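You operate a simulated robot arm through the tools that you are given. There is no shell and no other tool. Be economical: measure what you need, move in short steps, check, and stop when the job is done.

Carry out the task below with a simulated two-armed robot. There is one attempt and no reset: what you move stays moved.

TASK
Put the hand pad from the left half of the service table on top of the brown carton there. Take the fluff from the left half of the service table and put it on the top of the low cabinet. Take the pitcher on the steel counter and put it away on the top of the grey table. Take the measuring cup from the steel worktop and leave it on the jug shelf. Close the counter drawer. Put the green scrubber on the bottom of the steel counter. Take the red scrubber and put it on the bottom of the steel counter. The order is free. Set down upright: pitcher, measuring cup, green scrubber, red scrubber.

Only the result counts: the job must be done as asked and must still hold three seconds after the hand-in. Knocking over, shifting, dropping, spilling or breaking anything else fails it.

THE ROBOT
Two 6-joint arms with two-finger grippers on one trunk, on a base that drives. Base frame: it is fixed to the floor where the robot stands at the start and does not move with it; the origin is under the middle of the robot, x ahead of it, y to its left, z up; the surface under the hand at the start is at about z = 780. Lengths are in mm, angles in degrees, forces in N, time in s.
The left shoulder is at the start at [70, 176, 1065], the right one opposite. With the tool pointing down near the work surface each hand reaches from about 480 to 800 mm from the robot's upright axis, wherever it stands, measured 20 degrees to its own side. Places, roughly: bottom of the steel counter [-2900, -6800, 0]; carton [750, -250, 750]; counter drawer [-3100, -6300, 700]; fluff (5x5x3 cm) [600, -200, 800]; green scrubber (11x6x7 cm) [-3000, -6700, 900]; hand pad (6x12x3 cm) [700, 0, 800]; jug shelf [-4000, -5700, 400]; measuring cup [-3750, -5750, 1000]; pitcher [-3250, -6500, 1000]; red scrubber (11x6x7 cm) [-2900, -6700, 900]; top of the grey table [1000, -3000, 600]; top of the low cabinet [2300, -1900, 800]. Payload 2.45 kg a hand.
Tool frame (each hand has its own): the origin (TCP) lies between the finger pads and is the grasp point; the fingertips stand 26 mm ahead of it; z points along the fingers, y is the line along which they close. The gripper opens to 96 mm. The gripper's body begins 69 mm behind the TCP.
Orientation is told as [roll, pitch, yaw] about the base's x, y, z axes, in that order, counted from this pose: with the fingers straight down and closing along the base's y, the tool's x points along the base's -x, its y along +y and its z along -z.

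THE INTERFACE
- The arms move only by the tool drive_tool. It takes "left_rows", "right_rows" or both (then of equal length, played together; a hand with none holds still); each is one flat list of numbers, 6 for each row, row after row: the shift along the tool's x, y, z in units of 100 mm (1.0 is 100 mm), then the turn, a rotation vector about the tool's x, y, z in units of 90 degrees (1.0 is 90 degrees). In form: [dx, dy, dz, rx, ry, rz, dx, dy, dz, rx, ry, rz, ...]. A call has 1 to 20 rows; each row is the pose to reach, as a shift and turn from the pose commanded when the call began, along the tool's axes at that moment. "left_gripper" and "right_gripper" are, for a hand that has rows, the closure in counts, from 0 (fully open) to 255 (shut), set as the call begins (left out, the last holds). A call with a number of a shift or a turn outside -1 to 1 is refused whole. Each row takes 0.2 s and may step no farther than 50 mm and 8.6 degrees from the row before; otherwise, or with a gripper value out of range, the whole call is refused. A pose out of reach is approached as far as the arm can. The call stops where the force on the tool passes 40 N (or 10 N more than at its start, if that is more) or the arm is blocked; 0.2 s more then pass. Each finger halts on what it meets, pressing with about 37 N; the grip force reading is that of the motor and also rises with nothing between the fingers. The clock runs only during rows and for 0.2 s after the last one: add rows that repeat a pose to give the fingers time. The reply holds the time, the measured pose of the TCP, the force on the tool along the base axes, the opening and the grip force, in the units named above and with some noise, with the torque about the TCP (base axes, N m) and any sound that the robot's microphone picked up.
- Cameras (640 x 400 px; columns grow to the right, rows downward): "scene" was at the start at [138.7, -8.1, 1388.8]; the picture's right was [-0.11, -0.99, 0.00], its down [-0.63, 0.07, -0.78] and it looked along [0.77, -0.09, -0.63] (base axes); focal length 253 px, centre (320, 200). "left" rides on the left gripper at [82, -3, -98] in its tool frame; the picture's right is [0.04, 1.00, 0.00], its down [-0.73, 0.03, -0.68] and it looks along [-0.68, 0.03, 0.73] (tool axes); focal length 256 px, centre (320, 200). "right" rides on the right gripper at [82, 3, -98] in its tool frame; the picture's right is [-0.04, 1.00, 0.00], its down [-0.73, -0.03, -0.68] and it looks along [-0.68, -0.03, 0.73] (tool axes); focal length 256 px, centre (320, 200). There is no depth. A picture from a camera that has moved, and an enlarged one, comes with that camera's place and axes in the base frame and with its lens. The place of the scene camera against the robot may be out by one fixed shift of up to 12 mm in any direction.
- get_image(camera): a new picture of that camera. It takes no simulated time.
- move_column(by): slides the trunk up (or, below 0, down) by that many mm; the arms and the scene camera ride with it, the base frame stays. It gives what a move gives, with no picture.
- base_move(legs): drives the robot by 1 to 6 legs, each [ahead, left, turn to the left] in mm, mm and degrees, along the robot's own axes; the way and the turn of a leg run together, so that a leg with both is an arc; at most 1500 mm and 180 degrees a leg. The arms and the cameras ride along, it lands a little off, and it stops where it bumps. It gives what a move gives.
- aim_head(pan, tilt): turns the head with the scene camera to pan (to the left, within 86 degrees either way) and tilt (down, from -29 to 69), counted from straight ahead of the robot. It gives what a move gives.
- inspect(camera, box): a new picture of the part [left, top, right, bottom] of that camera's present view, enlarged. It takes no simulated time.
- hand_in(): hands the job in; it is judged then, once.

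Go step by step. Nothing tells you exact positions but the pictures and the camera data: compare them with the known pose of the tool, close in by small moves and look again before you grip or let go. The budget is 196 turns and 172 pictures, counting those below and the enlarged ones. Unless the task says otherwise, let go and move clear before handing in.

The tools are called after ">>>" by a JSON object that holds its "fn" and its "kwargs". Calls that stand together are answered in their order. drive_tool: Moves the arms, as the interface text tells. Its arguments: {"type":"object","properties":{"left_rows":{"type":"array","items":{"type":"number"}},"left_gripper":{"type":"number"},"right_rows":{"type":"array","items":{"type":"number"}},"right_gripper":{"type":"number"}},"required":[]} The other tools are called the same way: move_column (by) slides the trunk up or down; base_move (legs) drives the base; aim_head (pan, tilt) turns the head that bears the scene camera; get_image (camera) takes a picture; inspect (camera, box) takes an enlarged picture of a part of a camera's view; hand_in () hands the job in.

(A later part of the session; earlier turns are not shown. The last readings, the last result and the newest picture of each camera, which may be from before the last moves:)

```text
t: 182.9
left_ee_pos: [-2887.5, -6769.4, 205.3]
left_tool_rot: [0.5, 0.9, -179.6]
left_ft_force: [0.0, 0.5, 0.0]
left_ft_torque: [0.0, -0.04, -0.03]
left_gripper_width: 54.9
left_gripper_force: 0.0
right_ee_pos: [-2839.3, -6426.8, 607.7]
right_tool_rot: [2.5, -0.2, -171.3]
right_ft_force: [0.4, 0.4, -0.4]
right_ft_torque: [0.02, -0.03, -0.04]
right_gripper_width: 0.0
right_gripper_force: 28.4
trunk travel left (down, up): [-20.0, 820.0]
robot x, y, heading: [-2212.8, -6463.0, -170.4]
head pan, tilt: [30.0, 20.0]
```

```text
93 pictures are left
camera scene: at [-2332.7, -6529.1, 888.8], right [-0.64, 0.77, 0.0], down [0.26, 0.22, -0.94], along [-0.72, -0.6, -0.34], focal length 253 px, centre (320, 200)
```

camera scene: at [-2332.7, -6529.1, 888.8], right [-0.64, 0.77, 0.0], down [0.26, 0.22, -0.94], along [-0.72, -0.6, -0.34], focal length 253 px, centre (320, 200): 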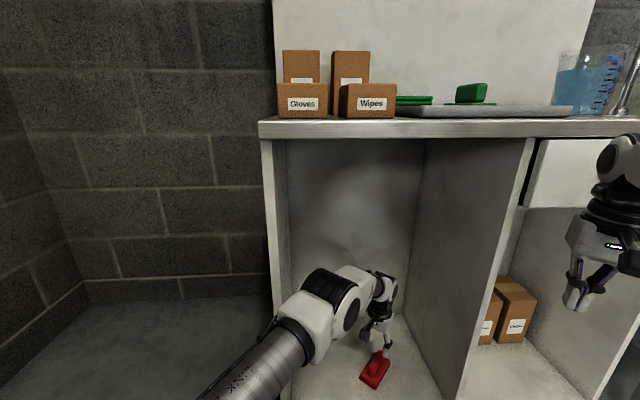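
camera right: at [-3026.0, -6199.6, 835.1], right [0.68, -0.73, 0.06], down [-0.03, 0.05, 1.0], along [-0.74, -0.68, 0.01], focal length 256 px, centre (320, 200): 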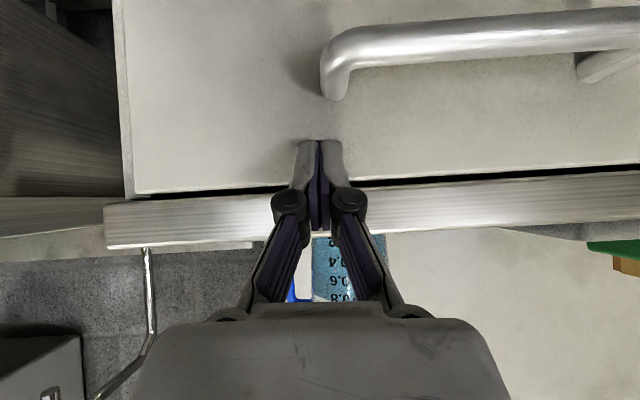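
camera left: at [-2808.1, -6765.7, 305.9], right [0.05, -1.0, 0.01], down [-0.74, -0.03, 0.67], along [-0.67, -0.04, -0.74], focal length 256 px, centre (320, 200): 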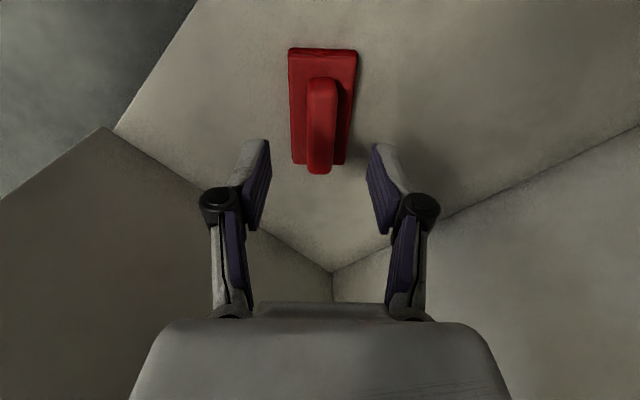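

Red stands upright on the bottom. I'll back out and return for the green scrubber.

>>> {"fn": "base_move", "kwargs": {"legs": [[-260, -187, 0]]}}

>>> {"fn": "drive_tool", "kwargs": {"left_rows": [0.22, -0.04, 0, 0, 0, 0, 0.44, -0.08, 0, 0, 0, 0, 0.66, -0.12, 0, 0, 0, 0, 0.89, -0.15, 0, 0, 0, 0]}}

>>> {"fn": "move_column", "kwargs": {"by": 400}}

>>> {"fn": "move_column", "kwargs": {"by": 400}}

>>> {"fn": "aim_head", "kwargs": {"pan": 15, "tilt": 40}}

>>> {"fn": "get_image", "kwargs": {"camera": "scene"}}

```text
t: 185.0
left_ee_pos: [-2664.4, -6545.3, 205.8]
left_tool_rot: [0.4, 0.7, -179.4]
left_ft_force: [-0.1, 0.9, -0.1]
left_ft_torque: [-0.03, 0.0, -0.02]
left_gripper_width: 54.5
left_gripper_force: 0.0
right_ee_pos: [-2615.8, -6203.0, 607.7]
right_tool_rot: [2.5, -0.2, -171.0]
right_ft_force: [-0.1, 0.0, 0.7]
right_ft_torque: [0.05, -0.02, -0.03]
right_gripper_width: 0.0
right_gripper_force: 28.7
trunk travel left (down, up): [-20.0, 820.0]
robot x, y, heading: [-1992.1, -6233.6, -170.0]
head pan, tilt: [30.0, 20.0]
```

```text
t: 186.0
left_ee_pos: [-2574.3, -6529.1, 206.2]
left_tool_rot: [0.5, 0.8, -179.5]
left_ft_force: [0.6, 0.5, 0.5]
left_ft_torque: [0.0, 0.03, 0.0]
left_gripper_width: 54.6
left_gripper_force: 0.0
right_ee_pos: [-2615.2, -6204.2, 606.8]
right_tool_rot: [2.5, -0.2, -171.1]
right_ft_force: [-0.2, -0.2, -0.5]
right_ft_torque: [0.01, 0.04, -0.01]
right_gripper_width: 0.0
right_gripper_force: 28.4
trunk travel left (down, up): [-20.0, 820.0]
robot x, y, heading: [-1992.9, -6238.4, -169.8]
head pan, tilt: [30.0, 20.0]
```

```text
t: 189.8
left_ee_pos: [-2574.1, -6531.0, 605.0]
left_tool_rot: [0.5, 0.8, -179.5]
left_ft_force: [0.3, -0.5, -0.3]
left_ft_torque: [-0.01, 0.0, 0.0]
left_gripper_width: 54.6
left_gripper_force: 0.0
right_ee_pos: [-2616.7, -6204.0, 1007.3]
right_tool_rot: [2.6, -0.2, -171.2]
right_ft_force: [0.0, -0.3, 0.6]
right_ft_torque: [0.0, 0.03, -0.01]
right_gripper_width: 0.0
right_gripper_force: 28.8
trunk travel left (down, up): [-420.0, 420.0]
robot x, y, heading: [-1991.2, -6239.4, -169.6]
head pan, tilt: [30.0, 20.0]
```

```text
t: 193.7
left_ee_pos: [-2573.4, -6531.6, 1005.6]
left_tool_rot: [0.5, 0.8, -179.5]
left_ft_force: [-0.1, -0.2, 0.1]
left_ft_torque: [-0.01, 0.01, 0.0]
left_gripper_width: 54.7
left_gripper_force: 0.0
right_ee_pos: [-2615.8, -6204.0, 1406.5]
right_tool_rot: [2.5, -0.1, -171.0]
right_ft_force: [-0.8, -0.2, -0.4]
right_ft_torque: [-0.03, 0.0, 0.0]
right_gripper_width: 0.1
right_gripper_force: 28.6
trunk travel left (down, up): [-820.0, 20.0]
robot x, y, heading: [-1992.0, -6237.7, -169.7]
head pan, tilt: [30.0, 20.0]
```

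```text
t: 194.5
left_ee_pos: [-2573.7, -6531.0, 1006.4]
left_tool_rot: [0.5, 0.7, -179.6]
left_ft_force: [0.5, 0.1, 0.7]
left_ft_torque: [-0.02, 0.02, 0.02]
left_gripper_width: 54.8
left_gripper_force: 0.0
right_ee_pos: [-2616.0, -6203.7, 1406.2]
right_tool_rot: [2.4, -0.1, -171.0]
right_ft_force: [-0.1, 0.0, 0.1]
right_ft_torque: [-0.01, 0.0, -0.01]
right_gripper_width: 0.0
right_gripper_force: 28.7
trunk travel left (down, up): [-820.0, 20.0]
robot x, y, heading: [-1994.2, -6235.4, -170.1]
head pan, tilt: [15.0, 40.0]
```

```text
92 pictures are left
camera scene: at [-2115.2, -6280.0, 1657.5], right [-0.42, 0.91, 0.0], down [0.58, 0.27, -0.77], along [-0.69, -0.32, -0.64], focal length 253 px, centre (320, 200)
```

scene: 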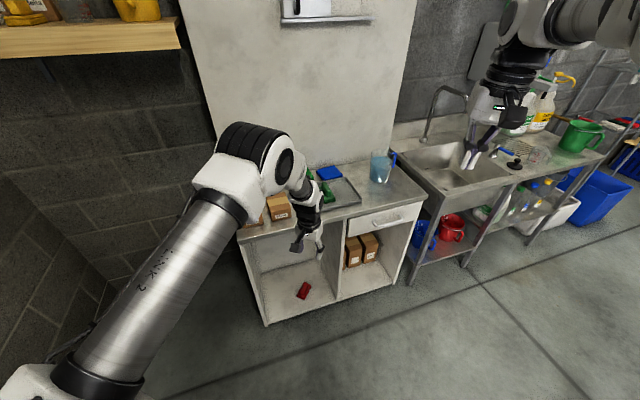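

>>> {"fn": "base_move", "kwargs": {"legs": [[0, 0, 35], [0, -594, 0], [230, 0, 0]]}}

>>> {"fn": "get_image", "kwargs": {"camera": "left"}}

```text
t: 200.9
left_ee_pos: [-2883.9, -6539.6, 1007.4]
left_tool_rot: [0.5, 0.7, -144.5]
left_ft_force: [0.4, 0.2, 0.6]
left_ft_torque: [0.0, 0.01, -0.02]
left_gripper_width: 54.7
left_gripper_force: 0.0
right_ee_pos: [-3104.9, -6294.9, 1409.5]
right_tool_rot: [2.5, -0.3, -136.1]
right_ft_force: [0.7, 0.3, 0.0]
right_ft_torque: [-0.03, 0.01, -0.01]
right_gripper_width: 0.0
right_gripper_force: 28.2
trunk travel left (down, up): [-820.0, 20.0]
robot x, y, heading: [-2579.1, -5967.8, -135.2]
head pan, tilt: [15.0, 40.0]
```

```text
91 pictures are left
camera left: at [-2821.3, -6490.7, 1107.8], right [0.61, -0.79, 0.01], down [-0.59, -0.45, 0.67], along [-0.53, -0.42, -0.74], focal length 256 px, centre (320, 200)
```

left: 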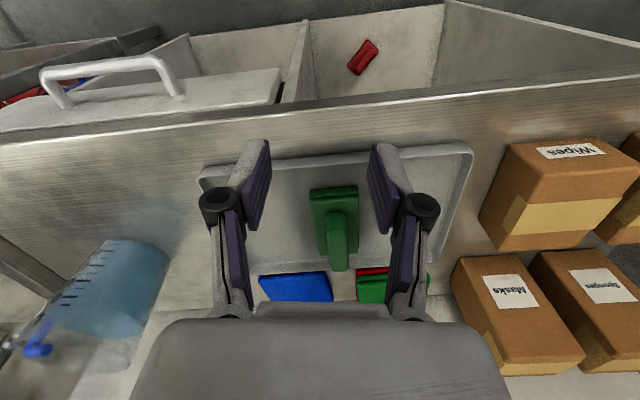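

>>> {"fn": "base_move", "kwargs": {"legs": [[125, 0, 0]]}}

>>> {"fn": "get_image", "kwargs": {"camera": "left"}}

```text
t: 202.2
left_ee_pos: [-2971.1, -6630.6, 1008.3]
left_tool_rot: [0.5, 0.8, -144.3]
left_ft_force: [-0.5, -0.6, -0.2]
left_ft_torque: [-0.02, 0.01, -0.01]
left_gripper_width: 54.6
left_gripper_force: 0.1
right_ee_pos: [-3194.0, -6386.9, 1409.6]
right_tool_rot: [2.5, -0.3, -135.9]
right_ft_force: [0.1, 0.1, 0.9]
right_ft_torque: [-0.01, -0.02, -0.01]
right_gripper_width: 0.1
right_gripper_force: 28.3
trunk travel left (down, up): [-820.0, 20.0]
robot x, y, heading: [-2669.7, -6057.2, -134.5]
head pan, tilt: [15.0, 40.0]
```

```text
90 pictures are left
camera left: at [-2909.2, -6581.7, 1107.8], right [0.62, -0.79, 0.01], down [-0.59, -0.45, 0.67], along [-0.52, -0.42, -0.74], focal length 256 px, centre (320, 200)
```

left: 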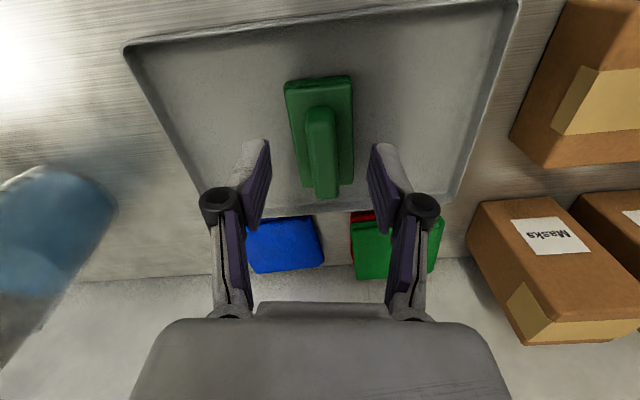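

>>> {"fn": "drive_tool", "kwargs": {"left_rows": [-0.22, 0.06, 0.2, 0, 0, 0, -0.22, 0.06, 0.5, 0, 0, 0, -0.22, 0.06, 0.64, 0, 0, 0]}}

>>> {"fn": "get_image", "kwargs": {"camera": "left"}}

```text
t: 203.0
left_ee_pos: [-2989.1, -6649.3, 939.1]
left_tool_rot: [0.4, 0.8, -144.3]
left_ft_force: [0.3, 0.2, 0.0]
left_ft_torque: [0.01, 0.03, -0.01]
left_gripper_width: 54.2
left_gripper_force: 0.0
right_ee_pos: [-3196.4, -6388.9, 1407.0]
right_tool_rot: [2.6, -0.2, -135.9]
right_ft_force: [-0.1, -0.7, -0.3]
right_ft_torque: [0.01, -0.03, -0.01]
right_gripper_width: 0.2
right_gripper_force: 28.9
trunk travel left (down, up): [-820.0, 20.0]
robot x, y, heading: [-2665.9, -6054.8, -134.7]
head pan, tilt: [15.0, 40.0]
```

```text
89 pictures are left
camera left: at [-2925.4, -6600.7, 1039.4], right [0.62, -0.79, 0.01], down [-0.59, -0.45, 0.67], along [-0.52, -0.42, -0.74], focal length 256 px, centre (320, 200)
```

left: 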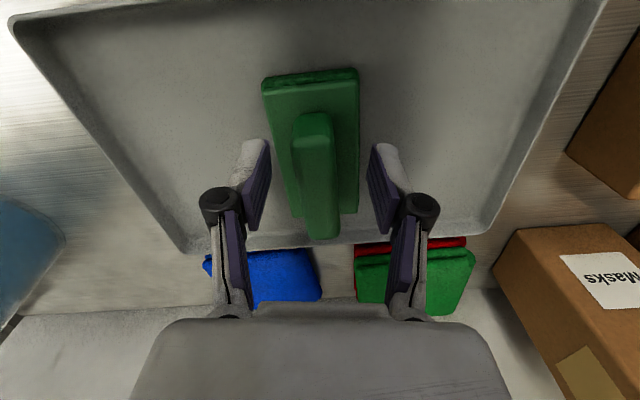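

>>> {"fn": "drive_tool", "kwargs": {"left_rows": [0, 0, 0.05, 0, 0, 0, 0, 0, 0.08, 0, 0, 0]}}

>>> {"fn": "drive_tool", "kwargs": {"left_rows": [0, 0, 0, 0, 0, 0, 0, 0, 0, 0, 0, 0, 0, 0, 0, 0, 0, 0, 0, 0, 0, 0, 0, 0], "left_gripper": 255}}

>>> {"fn": "drive_tool", "kwargs": {"left_rows": [0, 0, -0.2, 0, 0, 0, 0, 0, -0.5, 0, 0, 0, 0, 0, -0.8, 0, 0, 0, 0, 0, -1.0, 0, 0, 0]}}

>>> {"fn": "get_image", "kwargs": {"camera": "left"}}

```text
t: 203.6
left_ee_pos: [-2986.1, -6649.9, 933.8]
left_tool_rot: [0.5, 0.9, -144.4]
left_ft_force: [-0.3, -1.1, 0.7]
left_ft_torque: [0.01, 0.01, 0.02]
left_gripper_width: 54.8
left_gripper_force: 0.1
right_ee_pos: [-3196.5, -6390.4, 1406.8]
right_tool_rot: [2.5, -0.2, -135.9]
right_ft_force: [-0.1, 0.5, -0.4]
right_ft_torque: [0.01, 0.01, -0.01]
right_gripper_width: 0.0
right_gripper_force: 28.5
trunk travel left (down, up): [-820.0, 20.0]
robot x, y, heading: [-2666.0, -6058.9, -134.8]
head pan, tilt: [15.0, 40.0]
```

```text
t: 204.6
left_ee_pos: [-2986.5, -6650.7, 932.6]
left_tool_rot: [0.6, 0.7, -144.3]
left_ft_force: [-0.1, 0.7, 1.4]
left_ft_torque: [0.0, 0.13, -0.06]
left_gripper_width: 23.1
left_gripper_force: 37.0
right_ee_pos: [-3195.9, -6388.6, 1408.3]
right_tool_rot: [2.6, -0.2, -135.9]
right_ft_force: [-0.7, 0.2, 0.0]
right_ft_torque: [-0.02, 0.01, 0.01]
right_gripper_width: 0.0
right_gripper_force: 28.5
trunk travel left (down, up): [-820.0, 20.0]
robot x, y, heading: [-2666.9, -6055.9, -134.8]
head pan, tilt: [15.0, 40.0]
```

```text
t: 205.6
left_ee_pos: [-2987.8, -6650.3, 1035.8]
left_tool_rot: [0.4, 0.8, -144.3]
left_ft_force: [-0.1, -0.8, -1.5]
left_ft_torque: [-0.02, -0.01, -0.01]
left_gripper_width: 23.2
left_gripper_force: 36.8
right_ee_pos: [-3195.4, -6389.0, 1407.9]
right_tool_rot: [2.5, -0.1, -136.0]
right_ft_force: [0.7, 0.1, 0.4]
right_ft_torque: [-0.01, 0.0, -0.02]
right_gripper_width: 0.1
right_gripper_force: 27.9
trunk travel left (down, up): [-820.0, 20.0]
robot x, y, heading: [-2670.3, -6057.0, -134.7]
head pan, tilt: [15.0, 40.0]
```

```text
88 pictures are left
camera left: at [-2925.1, -6600.7, 1135.6], right [0.62, -0.79, 0.01], down [-0.59, -0.45, 0.67], along [-0.52, -0.42, -0.74], focal length 256 px, centre (320, 200)
```

left: 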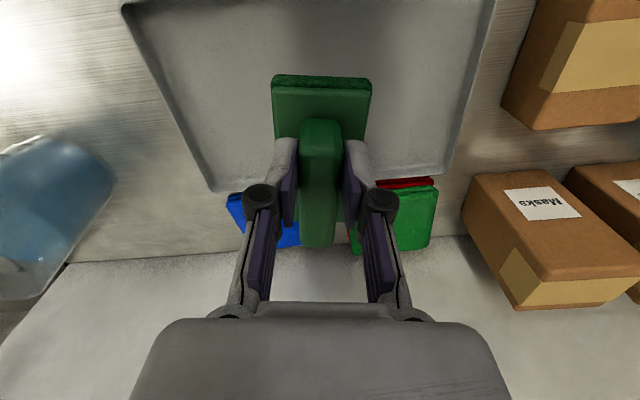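

Green is held. I'll repeat the route to the left compartment, this time with the arm more extended.

>>> {"fn": "base_move", "kwargs": {"legs": [[-330, 0, 0]]}}

>>> {"fn": "move_column", "kwargs": {"by": -400}}

>>> {"fn": "move_column", "kwargs": {"by": -400}}

>>> {"fn": "base_move", "kwargs": {"legs": [[0, 0, -35], [-431, 615, 0]]}}

>>> {"fn": "aim_head", "kwargs": {"pan": 20, "tilt": 30}}

>>> {"fn": "get_image", "kwargs": {"camera": "scene"}}

```text
t: 207.8
left_ee_pos: [-2753.0, -6411.4, 1033.6]
left_tool_rot: [0.5, 0.9, -144.3]
left_ft_force: [-0.2, -0.7, -1.3]
left_ft_torque: [-0.01, -0.01, 0.03]
left_gripper_width: 23.1
left_gripper_force: 37.6
right_ee_pos: [-2958.2, -6150.4, 1406.8]
right_tool_rot: [2.4, -0.2, -135.9]
right_ft_force: [-0.2, -0.2, 0.0]
right_ft_torque: [0.02, -0.01, 0.0]
right_gripper_width: 0.1
right_gripper_force: 28.4
trunk travel left (down, up): [-820.0, 20.0]
robot x, y, heading: [-2429.3, -5816.1, -135.1]
head pan, tilt: [15.0, 40.0]
```

```text
t: 211.6
left_ee_pos: [-2750.2, -6410.3, 634.5]
left_tool_rot: [0.6, 0.7, -144.4]
left_ft_force: [-0.1, 0.0, -1.0]
left_ft_torque: [0.01, 0.0, 0.0]
left_gripper_width: 23.0
left_gripper_force: 37.0
right_ee_pos: [-2957.5, -6147.9, 1007.8]
right_tool_rot: [2.5, -0.1, -135.9]
right_ft_force: [-1.0, 0.8, 1.0]
right_ft_torque: [0.0, 0.01, 0.01]
right_gripper_width: 0.0
right_gripper_force: 28.4
trunk travel left (down, up): [-420.0, 420.0]
robot x, y, heading: [-2431.0, -5813.0, -134.7]
head pan, tilt: [15.0, 40.0]
```

```text
t: 215.4
left_ee_pos: [-2750.0, -6410.1, 234.2]
left_tool_rot: [0.4, 0.9, -144.3]
left_ft_force: [-0.2, -0.1, -0.8]
left_ft_torque: [-0.01, -0.07, -0.05]
left_gripper_width: 23.2
left_gripper_force: 36.7
right_ee_pos: [-2957.8, -6149.7, 607.8]
right_tool_rot: [2.5, -0.1, -136.0]
right_ft_force: [0.0, 0.2, -0.3]
right_ft_torque: [0.01, -0.03, 0.01]
right_gripper_width: 0.0
right_gripper_force: 28.8
trunk travel left (down, up): [-20.0, 820.0]
robot x, y, heading: [-2428.8, -5817.8, -134.8]
head pan, tilt: [15.0, 40.0]
```

```text
t: 220.5
left_ee_pos: [-2544.4, -6597.7, 235.0]
left_tool_rot: [0.6, 0.8, -177.8]
left_ft_force: [-0.7, 0.1, -0.6]
left_ft_torque: [0.02, 0.03, 0.01]
left_gripper_width: 23.1
left_gripper_force: 37.1
right_ee_pos: [-2574.9, -6265.2, 607.7]
right_tool_rot: [2.5, -0.2, -169.4]
right_ft_force: [-1.1, -0.2, -0.8]
right_ft_torque: [0.06, 0.01, 0.04]
right_gripper_width: 0.0
right_gripper_force: 28.6
trunk travel left (down, up): [-20.0, 820.0]
robot x, y, heading: [-1946.4, -6280.7, -168.3]
head pan, tilt: [15.0, 40.0]
stopped in leg 2: the robot was blocked; the commanded pose is now the measured one
```

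```text
t: 221.2
left_ee_pos: [-2545.2, -6597.8, 235.7]
left_tool_rot: [0.4, 0.7, -177.8]
left_ft_force: [-0.2, 0.4, -0.5]
left_ft_torque: [-0.02, -0.03, 0.01]
left_gripper_width: 23.1
left_gripper_force: 36.4
right_ee_pos: [-2573.0, -6264.6, 607.7]
right_tool_rot: [2.5, -0.2, -169.4]
right_ft_force: [0.0, 0.1, -0.1]
right_ft_torque: [0.02, 0.02, 0.0]
right_gripper_width: 0.2
right_gripper_force: 28.9
trunk travel left (down, up): [-20.0, 820.0]
robot x, y, heading: [-1952.5, -6282.1, -168.2]
head pan, tilt: [20.0, 30.0]
```

```text
87 pictures are left
camera scene: at [-2072.9, -6335.7, 872.7], right [-0.53, 0.85, 0.0], down [0.43, 0.26, -0.87], along [-0.74, -0.45, -0.5], focal length 253 px, centre (320, 200)
```

scene: 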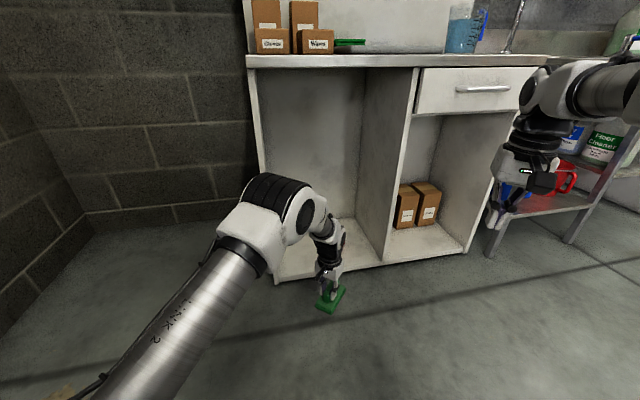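

I'm blocked on the left side by something out of view, so I'll look there.

>>> {"fn": "aim_head", "kwargs": {"pan": 86, "tilt": 50}}

>>> {"fn": "get_image", "kwargs": {"camera": "scene"}}

```text
t: 222.6
left_ee_pos: [-2545.5, -6597.7, 234.9]
left_tool_rot: [0.5, 0.9, -177.8]
left_ft_force: [-0.5, -1.0, -0.5]
left_ft_torque: [0.04, -0.02, 0.01]
left_gripper_width: 23.2
left_gripper_force: 37.6
right_ee_pos: [-2574.2, -6265.6, 607.1]
right_tool_rot: [2.4, -0.2, -169.4]
right_ft_force: [1.2, -0.3, 0.6]
right_ft_torque: [0.0, -0.02, 0.0]
right_gripper_width: 0.0
right_gripper_force: 28.4
trunk travel left (down, up): [-20.0, 820.0]
robot x, y, heading: [-1951.9, -6276.4, -168.2]
head pan, tilt: [85.9, 50.0]
```

```text
86 pictures are left
camera scene: at [-1985.7, -6364.6, 843.3], right [-0.99, -0.13, 0.0], down [-0.1, 0.76, -0.64], along [0.09, -0.64, -0.77], focal length 253 px, centre (320, 200)
```

scene: 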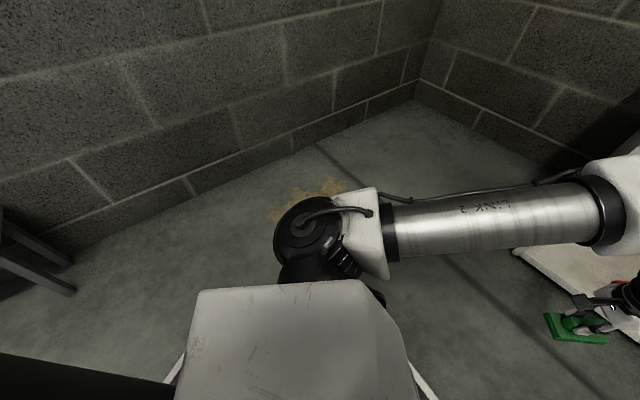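

Nothing obvious is there apart from a floor stain. I'll extend the arm and lower it, then try moving in.

>>> {"fn": "drive_tool", "kwargs": {"left_rows": [-0.12, 0.12, 0.15, 0, 0, 0, -0.25, 0.24, 0.3, 0, 0, 0, -0.38, 0.36, 0.45, 0, 0, 0, -0.51, 0.48, 0.6, 0, 0, 0]}}

>>> {"fn": "base_move", "kwargs": {"legs": [[218, 142, 0]]}}

>>> {"fn": "aim_head", "kwargs": {"pan": 30, "tilt": 35}}

>>> {"fn": "get_image", "kwargs": {"camera": "scene"}}

>>> {"fn": "get_image", "kwargs": {"camera": "left"}}

```text
t: 223.6
left_ee_pos: [-2595.4, -6646.5, 176.4]
left_tool_rot: [0.4, 0.8, -177.7]
left_ft_force: [0.5, -0.2, -0.5]
left_ft_torque: [0.0, 0.01, 0.01]
left_gripper_width: 23.4
left_gripper_force: 37.2
right_ee_pos: [-2573.7, -6264.2, 607.6]
right_tool_rot: [2.6, -0.2, -169.4]
right_ft_force: [0.8, -0.1, 0.0]
right_ft_torque: [-0.01, 0.0, 0.01]
right_gripper_width: 0.0
right_gripper_force: 28.6
trunk travel left (down, up): [-20.0, 820.0]
robot x, y, heading: [-1950.3, -6275.2, -168.2]
head pan, tilt: [85.9, 50.0]
```

```text
t: 225.4
left_ee_pos: [-2776.5, -6824.8, 176.0]
left_tool_rot: [0.4, 0.8, -177.9]
left_ft_force: [-0.1, 0.2, -0.7]
left_ft_torque: [-0.02, -0.04, 0.01]
left_gripper_width: 23.1
left_gripper_force: 37.1
right_ee_pos: [-2753.8, -6444.1, 608.1]
right_tool_rot: [2.4, -0.2, -169.6]
right_ft_force: [-0.6, 0.9, 0.1]
right_ft_torque: [-0.01, 0.0, 0.03]
right_gripper_width: 0.4
right_gripper_force: 28.1
trunk travel left (down, up): [-20.0, 820.0]
robot x, y, heading: [-2128.0, -6463.6, -168.5]
head pan, tilt: [85.9, 50.0]
```

```text
t: 226.7
left_ee_pos: [-2776.7, -6824.9, 175.9]
left_tool_rot: [0.6, 0.8, -178.0]
left_ft_force: [0.6, 0.2, 0.5]
left_ft_torque: [0.01, -0.05, 0.0]
left_gripper_width: 23.2
left_gripper_force: 36.9
right_ee_pos: [-2753.4, -6444.5, 608.5]
right_tool_rot: [2.6, -0.2, -169.7]
right_ft_force: [0.2, 0.2, 0.4]
right_ft_torque: [0.02, -0.02, -0.01]
right_gripper_width: 0.0
right_gripper_force: 28.3
trunk travel left (down, up): [-20.0, 820.0]
robot x, y, heading: [-2132.6, -6462.0, -168.6]
head pan, tilt: [30.0, 35.0]
```

```text
85 pictures are left
camera scene: at [-2241.8, -6528.1, 865.0], right [-0.66, 0.75, 0.0], down [0.43, 0.38, -0.82], along [-0.61, -0.54, -0.57], focal length 253 px, centre (320, 200)
```

scene: 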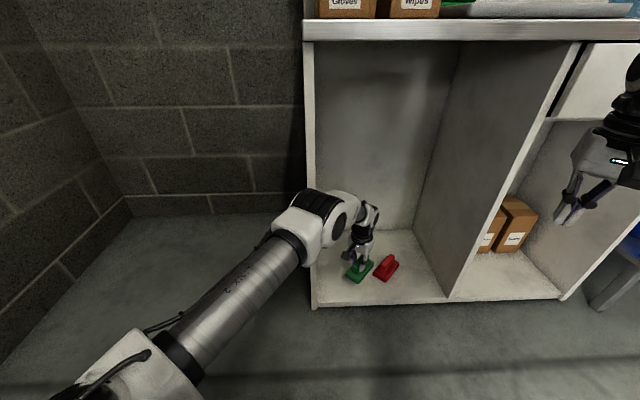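

```text
84 pictures are left
camera left: at [-2696.9, -6818.8, 276.7], right [0.07, -1.0, 0.01], down [-0.74, -0.05, 0.67], along [-0.67, -0.06, -0.74], focal length 256 px, centre (320, 200)
```

left: 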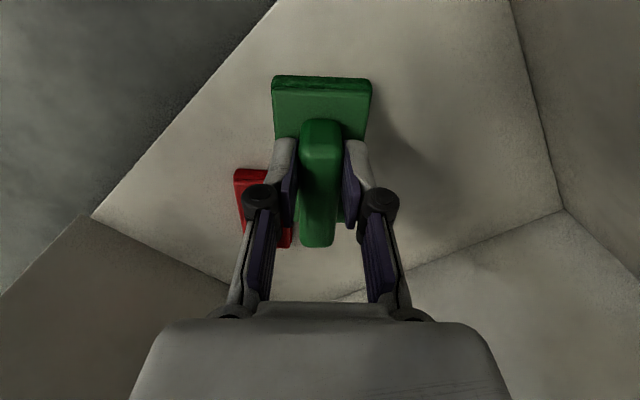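

I'm inside now. I'll shift 40 mm away from red, then lower to contact.

>>> {"fn": "drive_tool", "kwargs": {"left_rows": [0, 0.2, 0, 0, 0, 0, 0, 0.45, 0, 0, 0, 0, 0, 0.45, 0.25, 0, 0, 0, 0, 0.45, 0.45, 0, 0, 0, 0, 0.45, 0.55, 0, 0, 0, 0, 0.45, 0.61, 0, 0, 0, 0, 0.45, 0.66, 0, 0, 0, 0, 0.45, 0.71, 0, 0, 0]}}

>>> {"fn": "get_image", "kwargs": {"camera": "left"}}

```text
t: 228.5
left_ee_pos: [-2776.6, -6871.0, 111.4]
left_tool_rot: [0.6, 0.3, -178.0]
left_ft_force: [-2.1, -7.0, 27.7]
left_ft_torque: [-0.07, 0.09, 0.06]
left_gripper_width: 23.2
left_gripper_force: 36.7
right_ee_pos: [-2752.3, -6443.3, 609.7]
right_tool_rot: [2.7, -0.5, -169.6]
right_ft_force: [-0.8, -0.1, -0.6]
right_ft_torque: [0.01, 0.03, -0.03]
right_gripper_width: 0.0
right_gripper_force: 28.2
trunk travel left (down, up): [-20.0, 820.0]
robot x, y, heading: [-2131.4, -6459.7, -168.4]
head pan, tilt: [30.0, 35.0]
```

```text
83 pictures are left
camera left: at [-2695.3, -6864.1, 210.3], right [0.07, -1.0, 0.01], down [-0.74, -0.05, 0.68], along [-0.67, -0.06, -0.74], focal length 256 px, centre (320, 200)
```

left: 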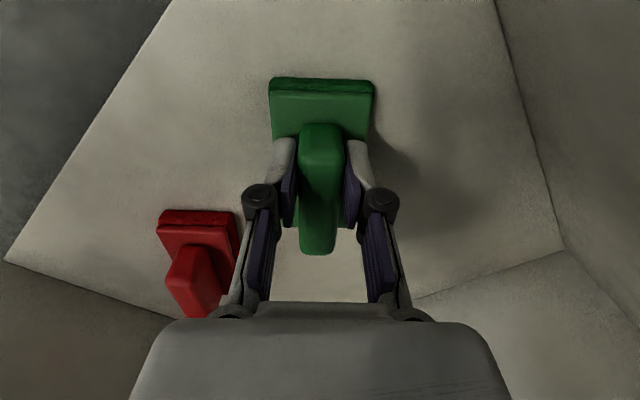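

>>> {"fn": "drive_tool", "kwargs": {"left_rows": [0, 0, -0.03, 0, 0, 0, 0, 0, -0.03, 0, 0, 0]}}

>>> {"fn": "drive_tool", "kwargs": {"left_rows": [0, 0, 0, 0, 0, 0, 0, 0, 0, 0, 0, 0, 0, 0, -0.25, 0, 0, 0, 0, 0, -0.6, 0, 0, 0, 0, 0, -1.0, 0, 0, 0], "left_gripper": 110}}

>>> {"fn": "get_image", "kwargs": {"camera": "left"}}

```text
t: 229.1
left_ee_pos: [-2773.7, -6868.9, 110.4]
left_tool_rot: [0.6, 0.7, -178.1]
left_ft_force: [-6.2, -3.1, 16.8]
left_ft_torque: [-0.04, 0.85, 0.14]
left_gripper_width: 23.2
left_gripper_force: 37.0
right_ee_pos: [-2753.4, -6442.6, 610.0]
right_tool_rot: [2.5, -0.4, -169.7]
right_ft_force: [0.4, -0.5, -0.3]
right_ft_torque: [-0.01, -0.01, -0.01]
right_gripper_width: 0.1
right_gripper_force: 28.0
trunk travel left (down, up): [-20.0, 820.0]
robot x, y, heading: [-2131.3, -6461.8, -168.7]
head pan, tilt: [30.0, 35.0]
```

```text
t: 230.3
left_ee_pos: [-2775.3, -6870.1, 208.5]
left_tool_rot: [0.5, 0.7, -178.1]
left_ft_force: [-0.5, -0.2, -0.1]
left_ft_torque: [0.01, 0.02, -0.04]
left_gripper_width: 54.7
left_gripper_force: 0.1
right_ee_pos: [-2754.1, -6444.5, 607.5]
right_tool_rot: [2.4, -0.2, -169.6]
right_ft_force: [-0.7, -0.5, -0.9]
right_ft_torque: [0.05, 0.03, -0.01]
right_gripper_width: 0.0
right_gripper_force: 28.7
trunk travel left (down, up): [-20.0, 820.0]
robot x, y, heading: [-2130.7, -6459.8, -168.4]
head pan, tilt: [30.0, 35.0]
```

```text
82 pictures are left
camera left: at [-2695.3, -6863.2, 308.5], right [0.07, -1.0, 0.01], down [-0.74, -0.05, 0.67], along [-0.67, -0.06, -0.74], focal length 256 px, centre (320, 200)
```

left: 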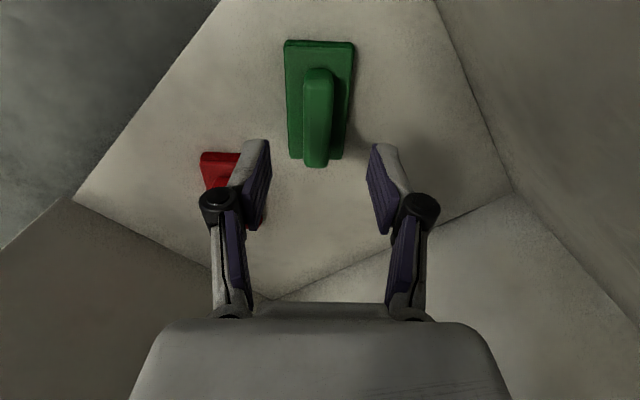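

Both scrubbers stand upright on the counter bottom. I'll back out, raise the trunk and drive around the pole to the worktop.

>>> {"fn": "base_move", "kwargs": {"legs": [[-218, -150, 0]]}}

>>> {"fn": "move_column", "kwargs": {"by": 400}}

>>> {"fn": "move_column", "kwargs": {"by": 400}}

>>> {"fn": "base_move", "kwargs": {"legs": [[0, 0, 34], [0, -720, 0], [-850, 0, 0]]}}

>>> {"fn": "aim_head", "kwargs": {"pan": -15, "tilt": 25}}

>>> {"fn": "get_image", "kwargs": {"camera": "scene"}}

```text
t: 232.3
left_ee_pos: [-2597.7, -6683.1, 209.2]
left_tool_rot: [0.5, 0.7, -177.8]
left_ft_force: [-0.6, -0.3, 0.4]
left_ft_torque: [-0.03, 0.0, 0.0]
left_gripper_width: 54.4
left_gripper_force: 0.1
right_ee_pos: [-2577.4, -6256.6, 609.2]
right_tool_rot: [2.5, -0.3, -169.4]
right_ft_force: [0.9, -0.5, -0.6]
right_ft_torque: [0.03, -0.01, 0.04]
right_gripper_width: 0.0
right_gripper_force: 28.4
trunk travel left (down, up): [-20.0, 820.0]
robot x, y, heading: [-1949.6, -6271.4, -168.2]
head pan, tilt: [30.0, 35.0]
stopped in leg 1: the robot was blocked; the commanded pose is now the measured one
```

```text
t: 236.1
left_ee_pos: [-2599.2, -6682.5, 608.8]
left_tool_rot: [0.6, 0.8, -177.8]
left_ft_force: [-0.8, -0.6, -0.2]
left_ft_torque: [-0.01, -0.01, -0.01]
left_gripper_width: 54.5
left_gripper_force: 0.0
right_ee_pos: [-2578.7, -6256.7, 1008.1]
right_tool_rot: [2.6, -0.3, -169.4]
right_ft_force: [-0.1, 0.8, 1.0]
right_ft_torque: [0.01, -0.04, 0.01]
right_gripper_width: 0.1
right_gripper_force: 28.4
trunk travel left (down, up): [-420.0, 420.0]
robot x, y, heading: [-1951.8, -6270.8, -168.4]
head pan, tilt: [30.0, 35.0]
```

```text
t: 240.0
left_ee_pos: [-2598.9, -6683.0, 1008.8]
left_tool_rot: [0.5, 0.8, -177.8]
left_ft_force: [-1.2, -0.2, 0.2]
left_ft_torque: [0.0, -0.01, 0.0]
left_gripper_width: 54.5
left_gripper_force: 0.0
right_ee_pos: [-2578.7, -6256.1, 1407.4]
right_tool_rot: [2.5, -0.3, -169.4]
right_ft_force: [-0.2, 0.4, -1.0]
right_ft_torque: [0.04, -0.02, 0.0]
right_gripper_width: 0.0
right_gripper_force: 27.9
trunk travel left (down, up): [-820.0, 20.0]
robot x, y, heading: [-1954.2, -6273.6, -168.4]
head pan, tilt: [30.0, 35.0]
```

```text
t: 249.6
left_ee_pos: [-2168.6, -5851.2, 1008.4]
left_tool_rot: [0.5, 0.7, -145.2]
left_ft_force: [0.9, -0.2, -0.1]
left_ft_torque: [0.01, -0.02, 0.02]
left_gripper_width: 54.5
left_gripper_force: 0.0
right_ee_pos: [-2382.6, -5483.1, 1409.1]
right_tool_rot: [2.5, -0.4, -136.7]
right_ft_force: [0.0, -0.4, -0.3]
right_ft_torque: [0.0, -0.01, 0.0]
right_gripper_width: 0.1
right_gripper_force: 28.9
trunk travel left (down, up): [-820.0, 20.0]
robot x, y, heading: [-1850.7, -5155.8, -135.7]
head pan, tilt: [30.0, 35.0]
```

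```text
t: 250.7
left_ee_pos: [-2168.2, -5851.7, 1008.6]
left_tool_rot: [0.5, 0.7, -145.1]
left_ft_force: [0.8, -0.3, 0.1]
left_ft_torque: [-0.03, -0.01, 0.05]
left_gripper_width: 54.6
left_gripper_force: 0.0
right_ee_pos: [-2382.7, -5482.4, 1408.4]
right_tool_rot: [2.6, -0.2, -136.6]
right_ft_force: [0.0, -0.3, -0.1]
right_ft_torque: [-0.01, 0.0, -0.01]
right_gripper_width: 0.0
right_gripper_force: 28.9
trunk travel left (down, up): [-820.0, 20.0]
robot x, y, heading: [-1843.5, -5160.3, -135.5]
head pan, tilt: [-15.0, 25.0]
```

```text
81 pictures are left
camera scene: at [-1961.1, -5236.3, 1680.7], right [-0.49, 0.87, 0.0], down [0.37, 0.21, -0.91], along [-0.79, -0.45, -0.42], focal length 253 px, centre (320, 200)
```

scene: 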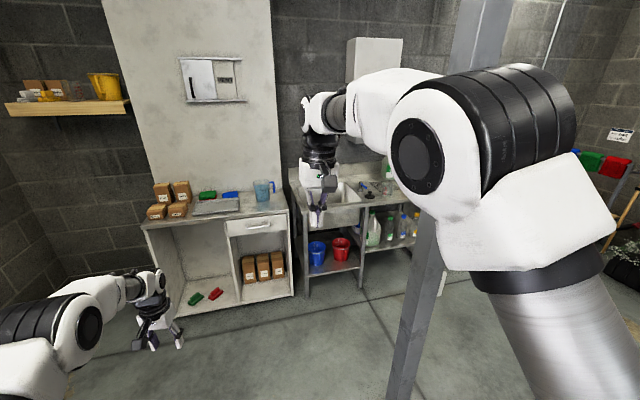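

The base radius seems to be about 400 mm, so I'll keep well clear of the pole: back up, go right, and look again.

>>> {"fn": "base_move", "kwargs": {"legs": [[-320, 0, 0.5], [0, -1145, 0]]}}

>>> {"fn": "aim_head", "kwargs": {"pan": 0, "tilt": 25}}

>>> {"fn": "get_image", "kwargs": {"camera": "scene"}}

```text
t: 258.4
left_ee_pos: [-2763.7, -4784.5, 1008.7]
left_tool_rot: [0.6, 0.7, -145.6]
left_ft_force: [-0.1, 0.4, -0.3]
left_ft_torque: [0.01, -0.02, -0.03]
left_gripper_width: 54.8
left_gripper_force: 0.1
right_ee_pos: [-2973.5, -4412.9, 1408.8]
right_tool_rot: [2.4, -0.3, -137.3]
right_ft_force: [1.1, 0.0, -0.1]
right_ft_torque: [-0.05, 0.01, 0.0]
right_gripper_width: 0.0
right_gripper_force: 28.6
trunk travel left (down, up): [-820.0, 20.0]
robot x, y, heading: [-2438.4, -4092.8, -136.2]
head pan, tilt: [-15.0, 25.0]
```

```text
t: 259.2
left_ee_pos: [-2763.5, -4783.0, 1009.4]
left_tool_rot: [0.4, 0.7, -145.7]
left_ft_force: [0.8, 0.7, -0.3]
left_ft_torque: [0.03, 0.01, 0.02]
left_gripper_width: 54.7
left_gripper_force: 0.2
right_ee_pos: [-2973.1, -4412.1, 1409.9]
right_tool_rot: [2.5, -0.3, -137.1]
right_ft_force: [-0.2, -0.8, 0.5]
right_ft_torque: [0.0, -0.01, -0.05]
right_gripper_width: 0.0
right_gripper_force: 29.0
trunk travel left (down, up): [-820.0, 20.0]
robot x, y, heading: [-2436.2, -4094.3, -136.3]
head pan, tilt: [0.0, 25.0]
```

```text
80 pictures are left
camera scene: at [-2536.5, -4189.8, 1680.8], right [-0.69, 0.72, 0.0], down [0.31, 0.29, -0.91], along [-0.65, -0.63, -0.42], focal length 253 px, centre (320, 200)
```

scene: 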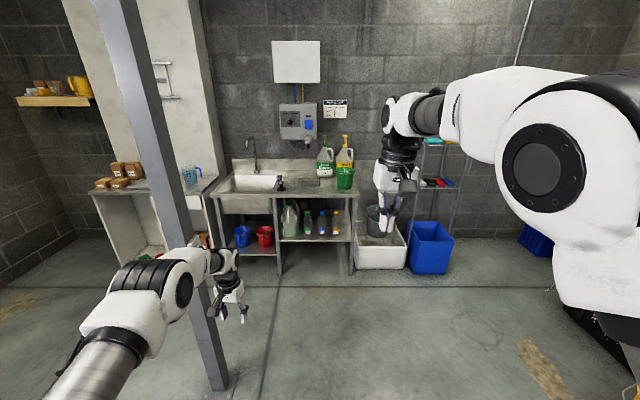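

>>> {"fn": "inspect", "kwargs": {"camera": "scene", "box": [210, 130, 370, 290]}}

```text
2.50 times, centred on (290, 210) of scene
camera zoom: at [-2536.5, -4189.8, 1680.8], right [-0.69, 0.72, 0.0], down [0.31, 0.29, -0.91], along [-0.65, -0.63, -0.42], focal length 633 px, centre (395, 175)
```

zoom: 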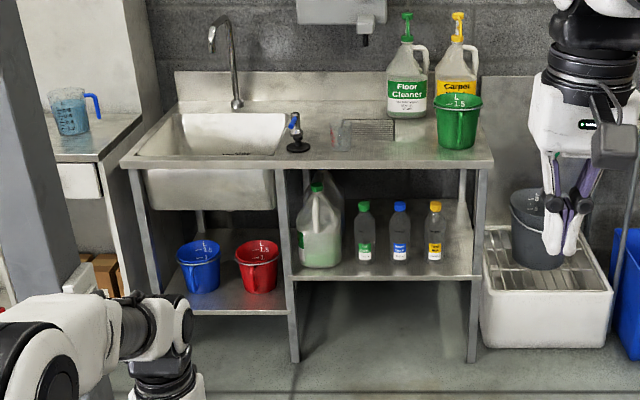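

The cup is at about (-3795, -5665). Its shelf below has jugs with a free front strip. I'll shorten the left arm and drive in front of it at heading -160°.

>>> {"fn": "drive_tool", "kwargs": {"left_rows": [0.25, -0.04, 0, 0, 0, 0, 0.5, -0.08, 0, 0, 0, 0, 0.75, -0.12, 0, 0, 0, 0, 0.98, -0.16, 0, 0, 0, 0], "left_gripper": 0}}

>>> {"fn": "base_move", "kwargs": {"legs": [[0, 0, -24], [1060, 660, 0]]}}

>>> {"fn": "aim_head", "kwargs": {"pan": 20, "tilt": 40}}

>>> {"fn": "get_image", "kwargs": {"camera": "scene"}}

>>> {"fn": "get_image", "kwargs": {"camera": "left"}}

```text
t: 260.2
left_ee_pos: [-2688.8, -4712.8, 1010.2]
left_tool_rot: [0.6, 0.7, -145.6]
left_ft_force: [0.6, 0.7, 0.0]
left_ft_torque: [-0.01, 0.02, -0.01]
left_gripper_width: 96.0
left_gripper_force: 0.1
right_ee_pos: [-2972.6, -4412.4, 1409.0]
right_tool_rot: [2.5, -0.2, -137.2]
right_ft_force: [-0.3, 0.0, -0.6]
right_ft_torque: [-0.01, 0.0, 0.02]
right_gripper_width: 0.0
right_gripper_force: 27.9
trunk travel left (down, up): [-820.0, 20.0]
robot x, y, heading: [-2435.5, -4094.8, -136.0]
head pan, tilt: [0.0, 25.0]
```

```text
t: 267.7
left_ee_pos: [-3703.3, -5525.6, 1011.3]
left_tool_rot: [0.7, 0.8, -171.4]
left_ft_force: [-0.3, 0.1, 0.0]
left_ft_torque: [0.01, 0.01, -0.02]
left_gripper_width: 95.8
left_gripper_force: 0.0
right_ee_pos: [-3826.3, -5131.8, 1409.7]
right_tool_rot: [2.5, -0.2, -163.0]
right_ft_force: [0.4, 0.2, -0.5]
right_ft_torque: [0.01, -0.03, 0.01]
right_gripper_width: 0.0
right_gripper_force: 28.9
trunk travel left (down, up): [-820.0, 20.0]
robot x, y, heading: [-3202.4, -5076.4, -162.1]
head pan, tilt: [0.0, 25.0]
```

```text
t: 268.6
left_ee_pos: [-3704.0, -5526.8, 1009.8]
left_tool_rot: [0.5, 0.6, -171.3]
left_ft_force: [0.4, -0.4, 1.1]
left_ft_torque: [-0.02, -0.02, 0.01]
left_gripper_width: 96.0
left_gripper_force: 0.2
right_ee_pos: [-3827.5, -5132.0, 1408.0]
right_tool_rot: [2.4, -0.3, -162.9]
right_ft_force: [0.1, 0.2, 0.0]
right_ft_torque: [-0.03, 0.0, -0.02]
right_gripper_width: 0.0
right_gripper_force: 28.3
trunk travel left (down, up): [-820.0, 20.0]
robot x, y, heading: [-3207.8, -5080.6, -161.6]
head pan, tilt: [20.0, 40.0]
```

```text
78 pictures are left
camera scene: at [-3316.8, -5143.9, 1657.5], right [-0.62, 0.79, 0.0], down [0.51, 0.4, -0.77], along [-0.6, -0.47, -0.64], focal length 253 px, centre (320, 200)
```

scene: 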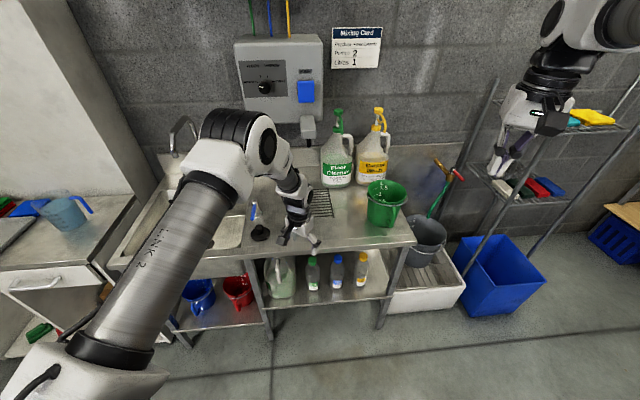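

```text
77 pictures are left
camera left: at [-3625.2, -5511.4, 1109.9], right [0.19, -0.98, 0.01], down [-0.73, -0.13, 0.67], along [-0.66, -0.13, -0.74], focal length 256 px, centre (320, 200)
```

left: 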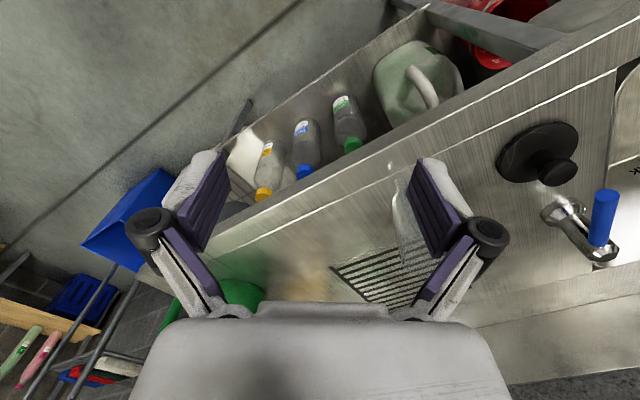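

>>> {"fn": "inspect", "kwargs": {"camera": "left", "box": [320, 120, 520, 300]}}

>>> {"fn": "inspect", "kwargs": {"camera": "scene", "box": [240, 150, 440, 310]}}

```text
2.22 times, centred on (420, 210) of left
camera zoom: at [-3625.2, -5511.4, 1109.9], right [0.19, -0.98, 0.01], down [-0.73, -0.13, 0.67], along [-0.66, -0.13, -0.74], focal length 569 px, centre (98, 178)
```

zoom: 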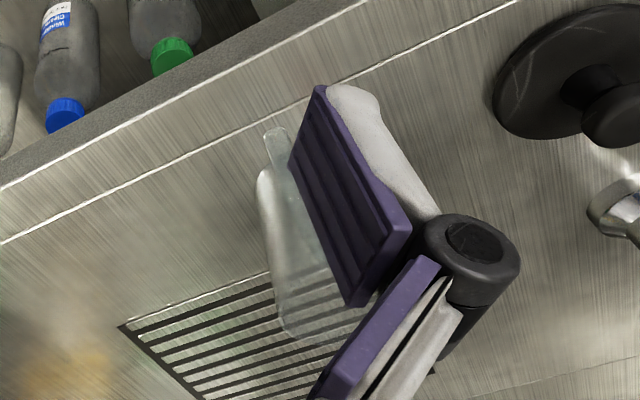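

```text
2.50 times, centred on (340, 230) of scene
camera zoom: at [-3316.8, -5143.9, 1657.5], right [-0.62, 0.79, 0.0], down [0.51, 0.4, -0.77], along [-0.6, -0.47, -0.64], focal length 633 px, centre (270, 125)
```

zoom: 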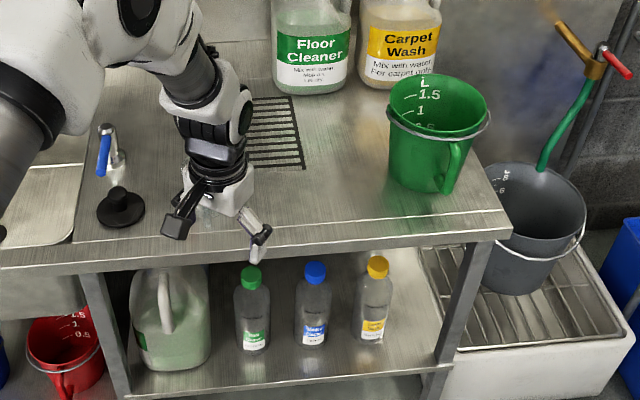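

The cup is hidden behind a finger. I'll slide sideways to centre it in the view.

>>> {"fn": "drive_tool", "kwargs": {"left_rows": [0, 0.3, -0.1, 0, 0, 0, 0, 0.6, -0.2, 0, 0, 0, 0, 0.9, -0.3, 0, 0, 0]}}

>>> {"fn": "get_image", "kwargs": {"camera": "left"}}

```text
t: 269.4
left_ee_pos: [-3689.3, -5616.7, 1039.5]
left_tool_rot: [0.6, 0.7, -171.4]
left_ft_force: [-0.3, -0.2, -0.1]
left_ft_torque: [0.04, 0.03, -0.02]
left_gripper_width: 95.9
left_gripper_force: 0.1
right_ee_pos: [-3826.4, -5133.2, 1408.9]
right_tool_rot: [2.5, -0.3, -162.9]
right_ft_force: [-0.3, 0.0, -0.1]
right_ft_torque: [0.02, 0.01, 0.0]
right_gripper_width: 0.0
right_gripper_force: 28.9
trunk travel left (down, up): [-820.0, 20.0]
robot x, y, heading: [-3209.9, -5073.5, -161.8]
head pan, tilt: [20.0, 40.0]
```

```text
74 pictures are left
camera left: at [-3610.1, -5600.1, 1140.6], right [0.19, -0.98, 0.01], down [-0.73, -0.13, 0.67], along [-0.66, -0.13, -0.74], focal length 256 px, centre (320, 200)
```

left: 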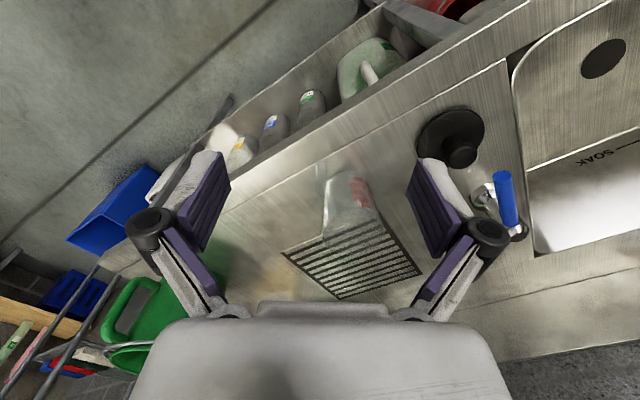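

>>> {"fn": "inspect", "kwargs": {"camera": "left", "box": [270, 130, 430, 290]}}

```text
2.50 times, centred on (350, 210) of left
camera zoom: at [-3610.1, -5600.1, 1140.6], right [0.19, -0.98, 0.01], down [-0.73, -0.13, 0.67], along [-0.66, -0.13, -0.74], focal length 640 px, centre (245, 175)
```

zoom: 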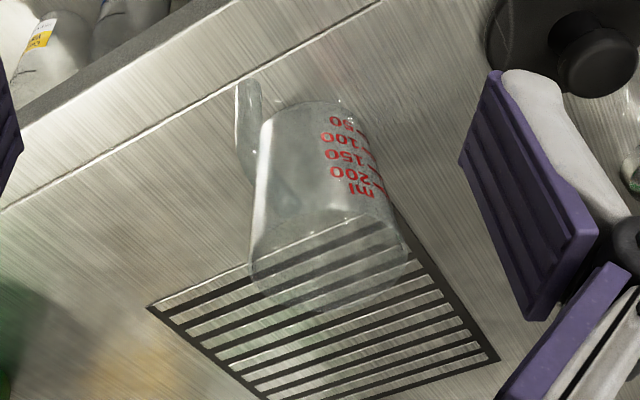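

The cup's rim is about 61 mm across and its handle points roughly +y, so I'll rotate the gripper to close across it and move above it.

>>> {"fn": "drive_tool", "kwargs": {"left_rows": [-0.15, 0.05, 0, 0, 0, -0.08, -0.3, 0.1, 0, 0, 0, -0.16, -0.45, 0.15, 0, 0, 0, -0.24, -0.6, 0.2, 0, 0, 0, -0.32, -0.75, 0.25, 0, 0, 0, -0.4, -0.9, 0.3, 0, 0, 0, -0.48, -1.0, 0.34, 0, 0, 0, -0.56]}}

>>> {"fn": "get_image", "kwargs": {"camera": "left"}}

```text
t: 271.0
left_ee_pos: [-3786.0, -5664.9, 1042.3]
left_tool_rot: [0.9, 0.1, -120.8]
left_ft_force: [-0.8, -0.4, -0.3]
left_ft_torque: [0.03, -0.01, -0.02]
left_gripper_width: 96.0
left_gripper_force: 0.1
right_ee_pos: [-3828.2, -5132.4, 1408.8]
right_tool_rot: [2.5, -0.3, -162.9]
right_ft_force: [0.0, 1.0, -0.5]
right_ft_torque: [0.02, -0.05, 0.04]
right_gripper_width: 0.1
right_gripper_force: 28.3
trunk travel left (down, up): [-820.0, 20.0]
robot x, y, heading: [-3204.2, -5076.3, -161.7]
head pan, tilt: [20.0, 40.0]
```

```text
72 pictures are left
camera left: at [-3747.6, -5593.0, 1140.4], right [0.88, -0.48, 0.02], down [-0.36, -0.64, 0.68], along [-0.31, -0.6, -0.73], focal length 256 px, centre (320, 200)
```

left: 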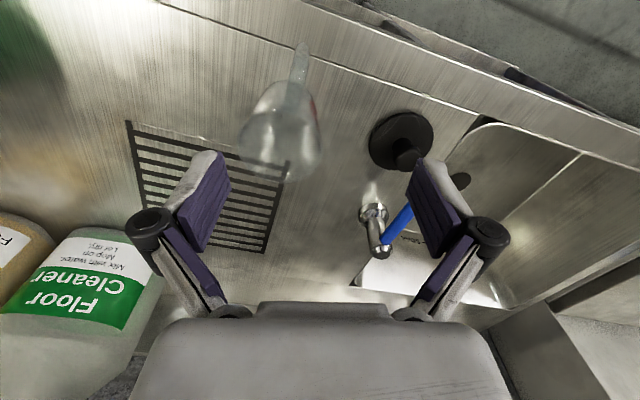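

>>> {"fn": "inspect", "kwargs": {"camera": "left", "box": [220, 30, 370, 190]}}

```text
2.50 times, centred on (295, 110) of left
camera zoom: at [-3747.6, -5593.0, 1140.4], right [0.88, -0.48, 0.02], down [-0.36, -0.64, 0.68], along [-0.31, -0.6, -0.73], focal length 640 px, centre (382, 425)
```

zoom: 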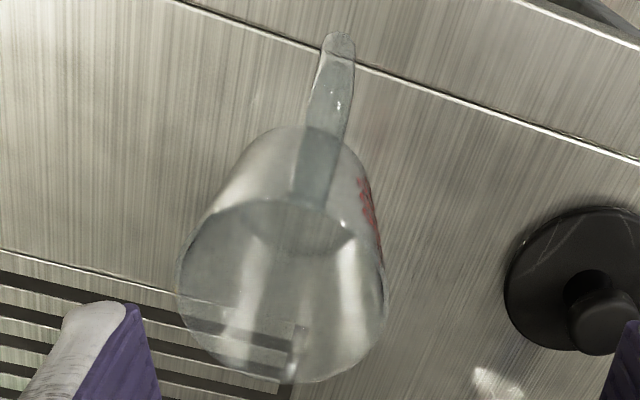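

The cup is centred at (-3813, -5665), rim at z≈977, with the handle perpendicular to the closing direction. I'll align and descend.

>>> {"fn": "drive_tool", "kwargs": {"left_rows": [-0.14, -0.23, 0, 0, 0, 0, -0.14, -0.23, 0.3, 0, 0, 0, -0.14, -0.23, 0.5, 0, 0, 0]}}

>>> {"fn": "get_image", "kwargs": {"camera": "left"}}

```text
t: 271.8
left_ee_pos: [-3790.4, -5652.3, 1002.1]
left_tool_rot: [0.9, 0.2, -120.8]
left_ft_force: [0.1, -0.6, 1.3]
left_ft_torque: [0.04, -0.03, 0.0]
left_gripper_width: 96.2
left_gripper_force: 0.0
left hand out of reach, approached as far as the arm can: row 1, 2, 3
right_ee_pos: [-3827.4, -5134.3, 1408.8]
right_tool_rot: [2.6, -0.2, -162.9]
right_ft_force: [-0.4, 0.3, 0.1]
right_ft_torque: [0.04, -0.02, 0.02]
right_gripper_width: 0.0
right_gripper_force: 28.4
trunk travel left (down, up): [-820.0, 20.0]
robot x, y, heading: [-3204.4, -5074.5, -161.6]
head pan, tilt: [20.0, 40.0]
```

```text
70 pictures are left
camera left: at [-3751.9, -5581.2, 1101.4], right [0.88, -0.48, 0.02], down [-0.36, -0.64, 0.68], along [-0.31, -0.6, -0.74], focal length 256 px, centre (320, 200)
```

left: 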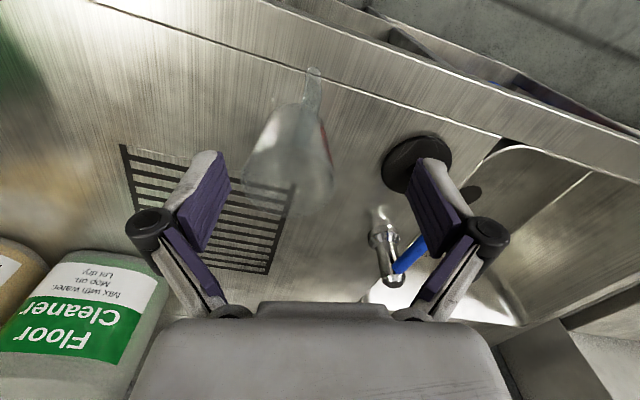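

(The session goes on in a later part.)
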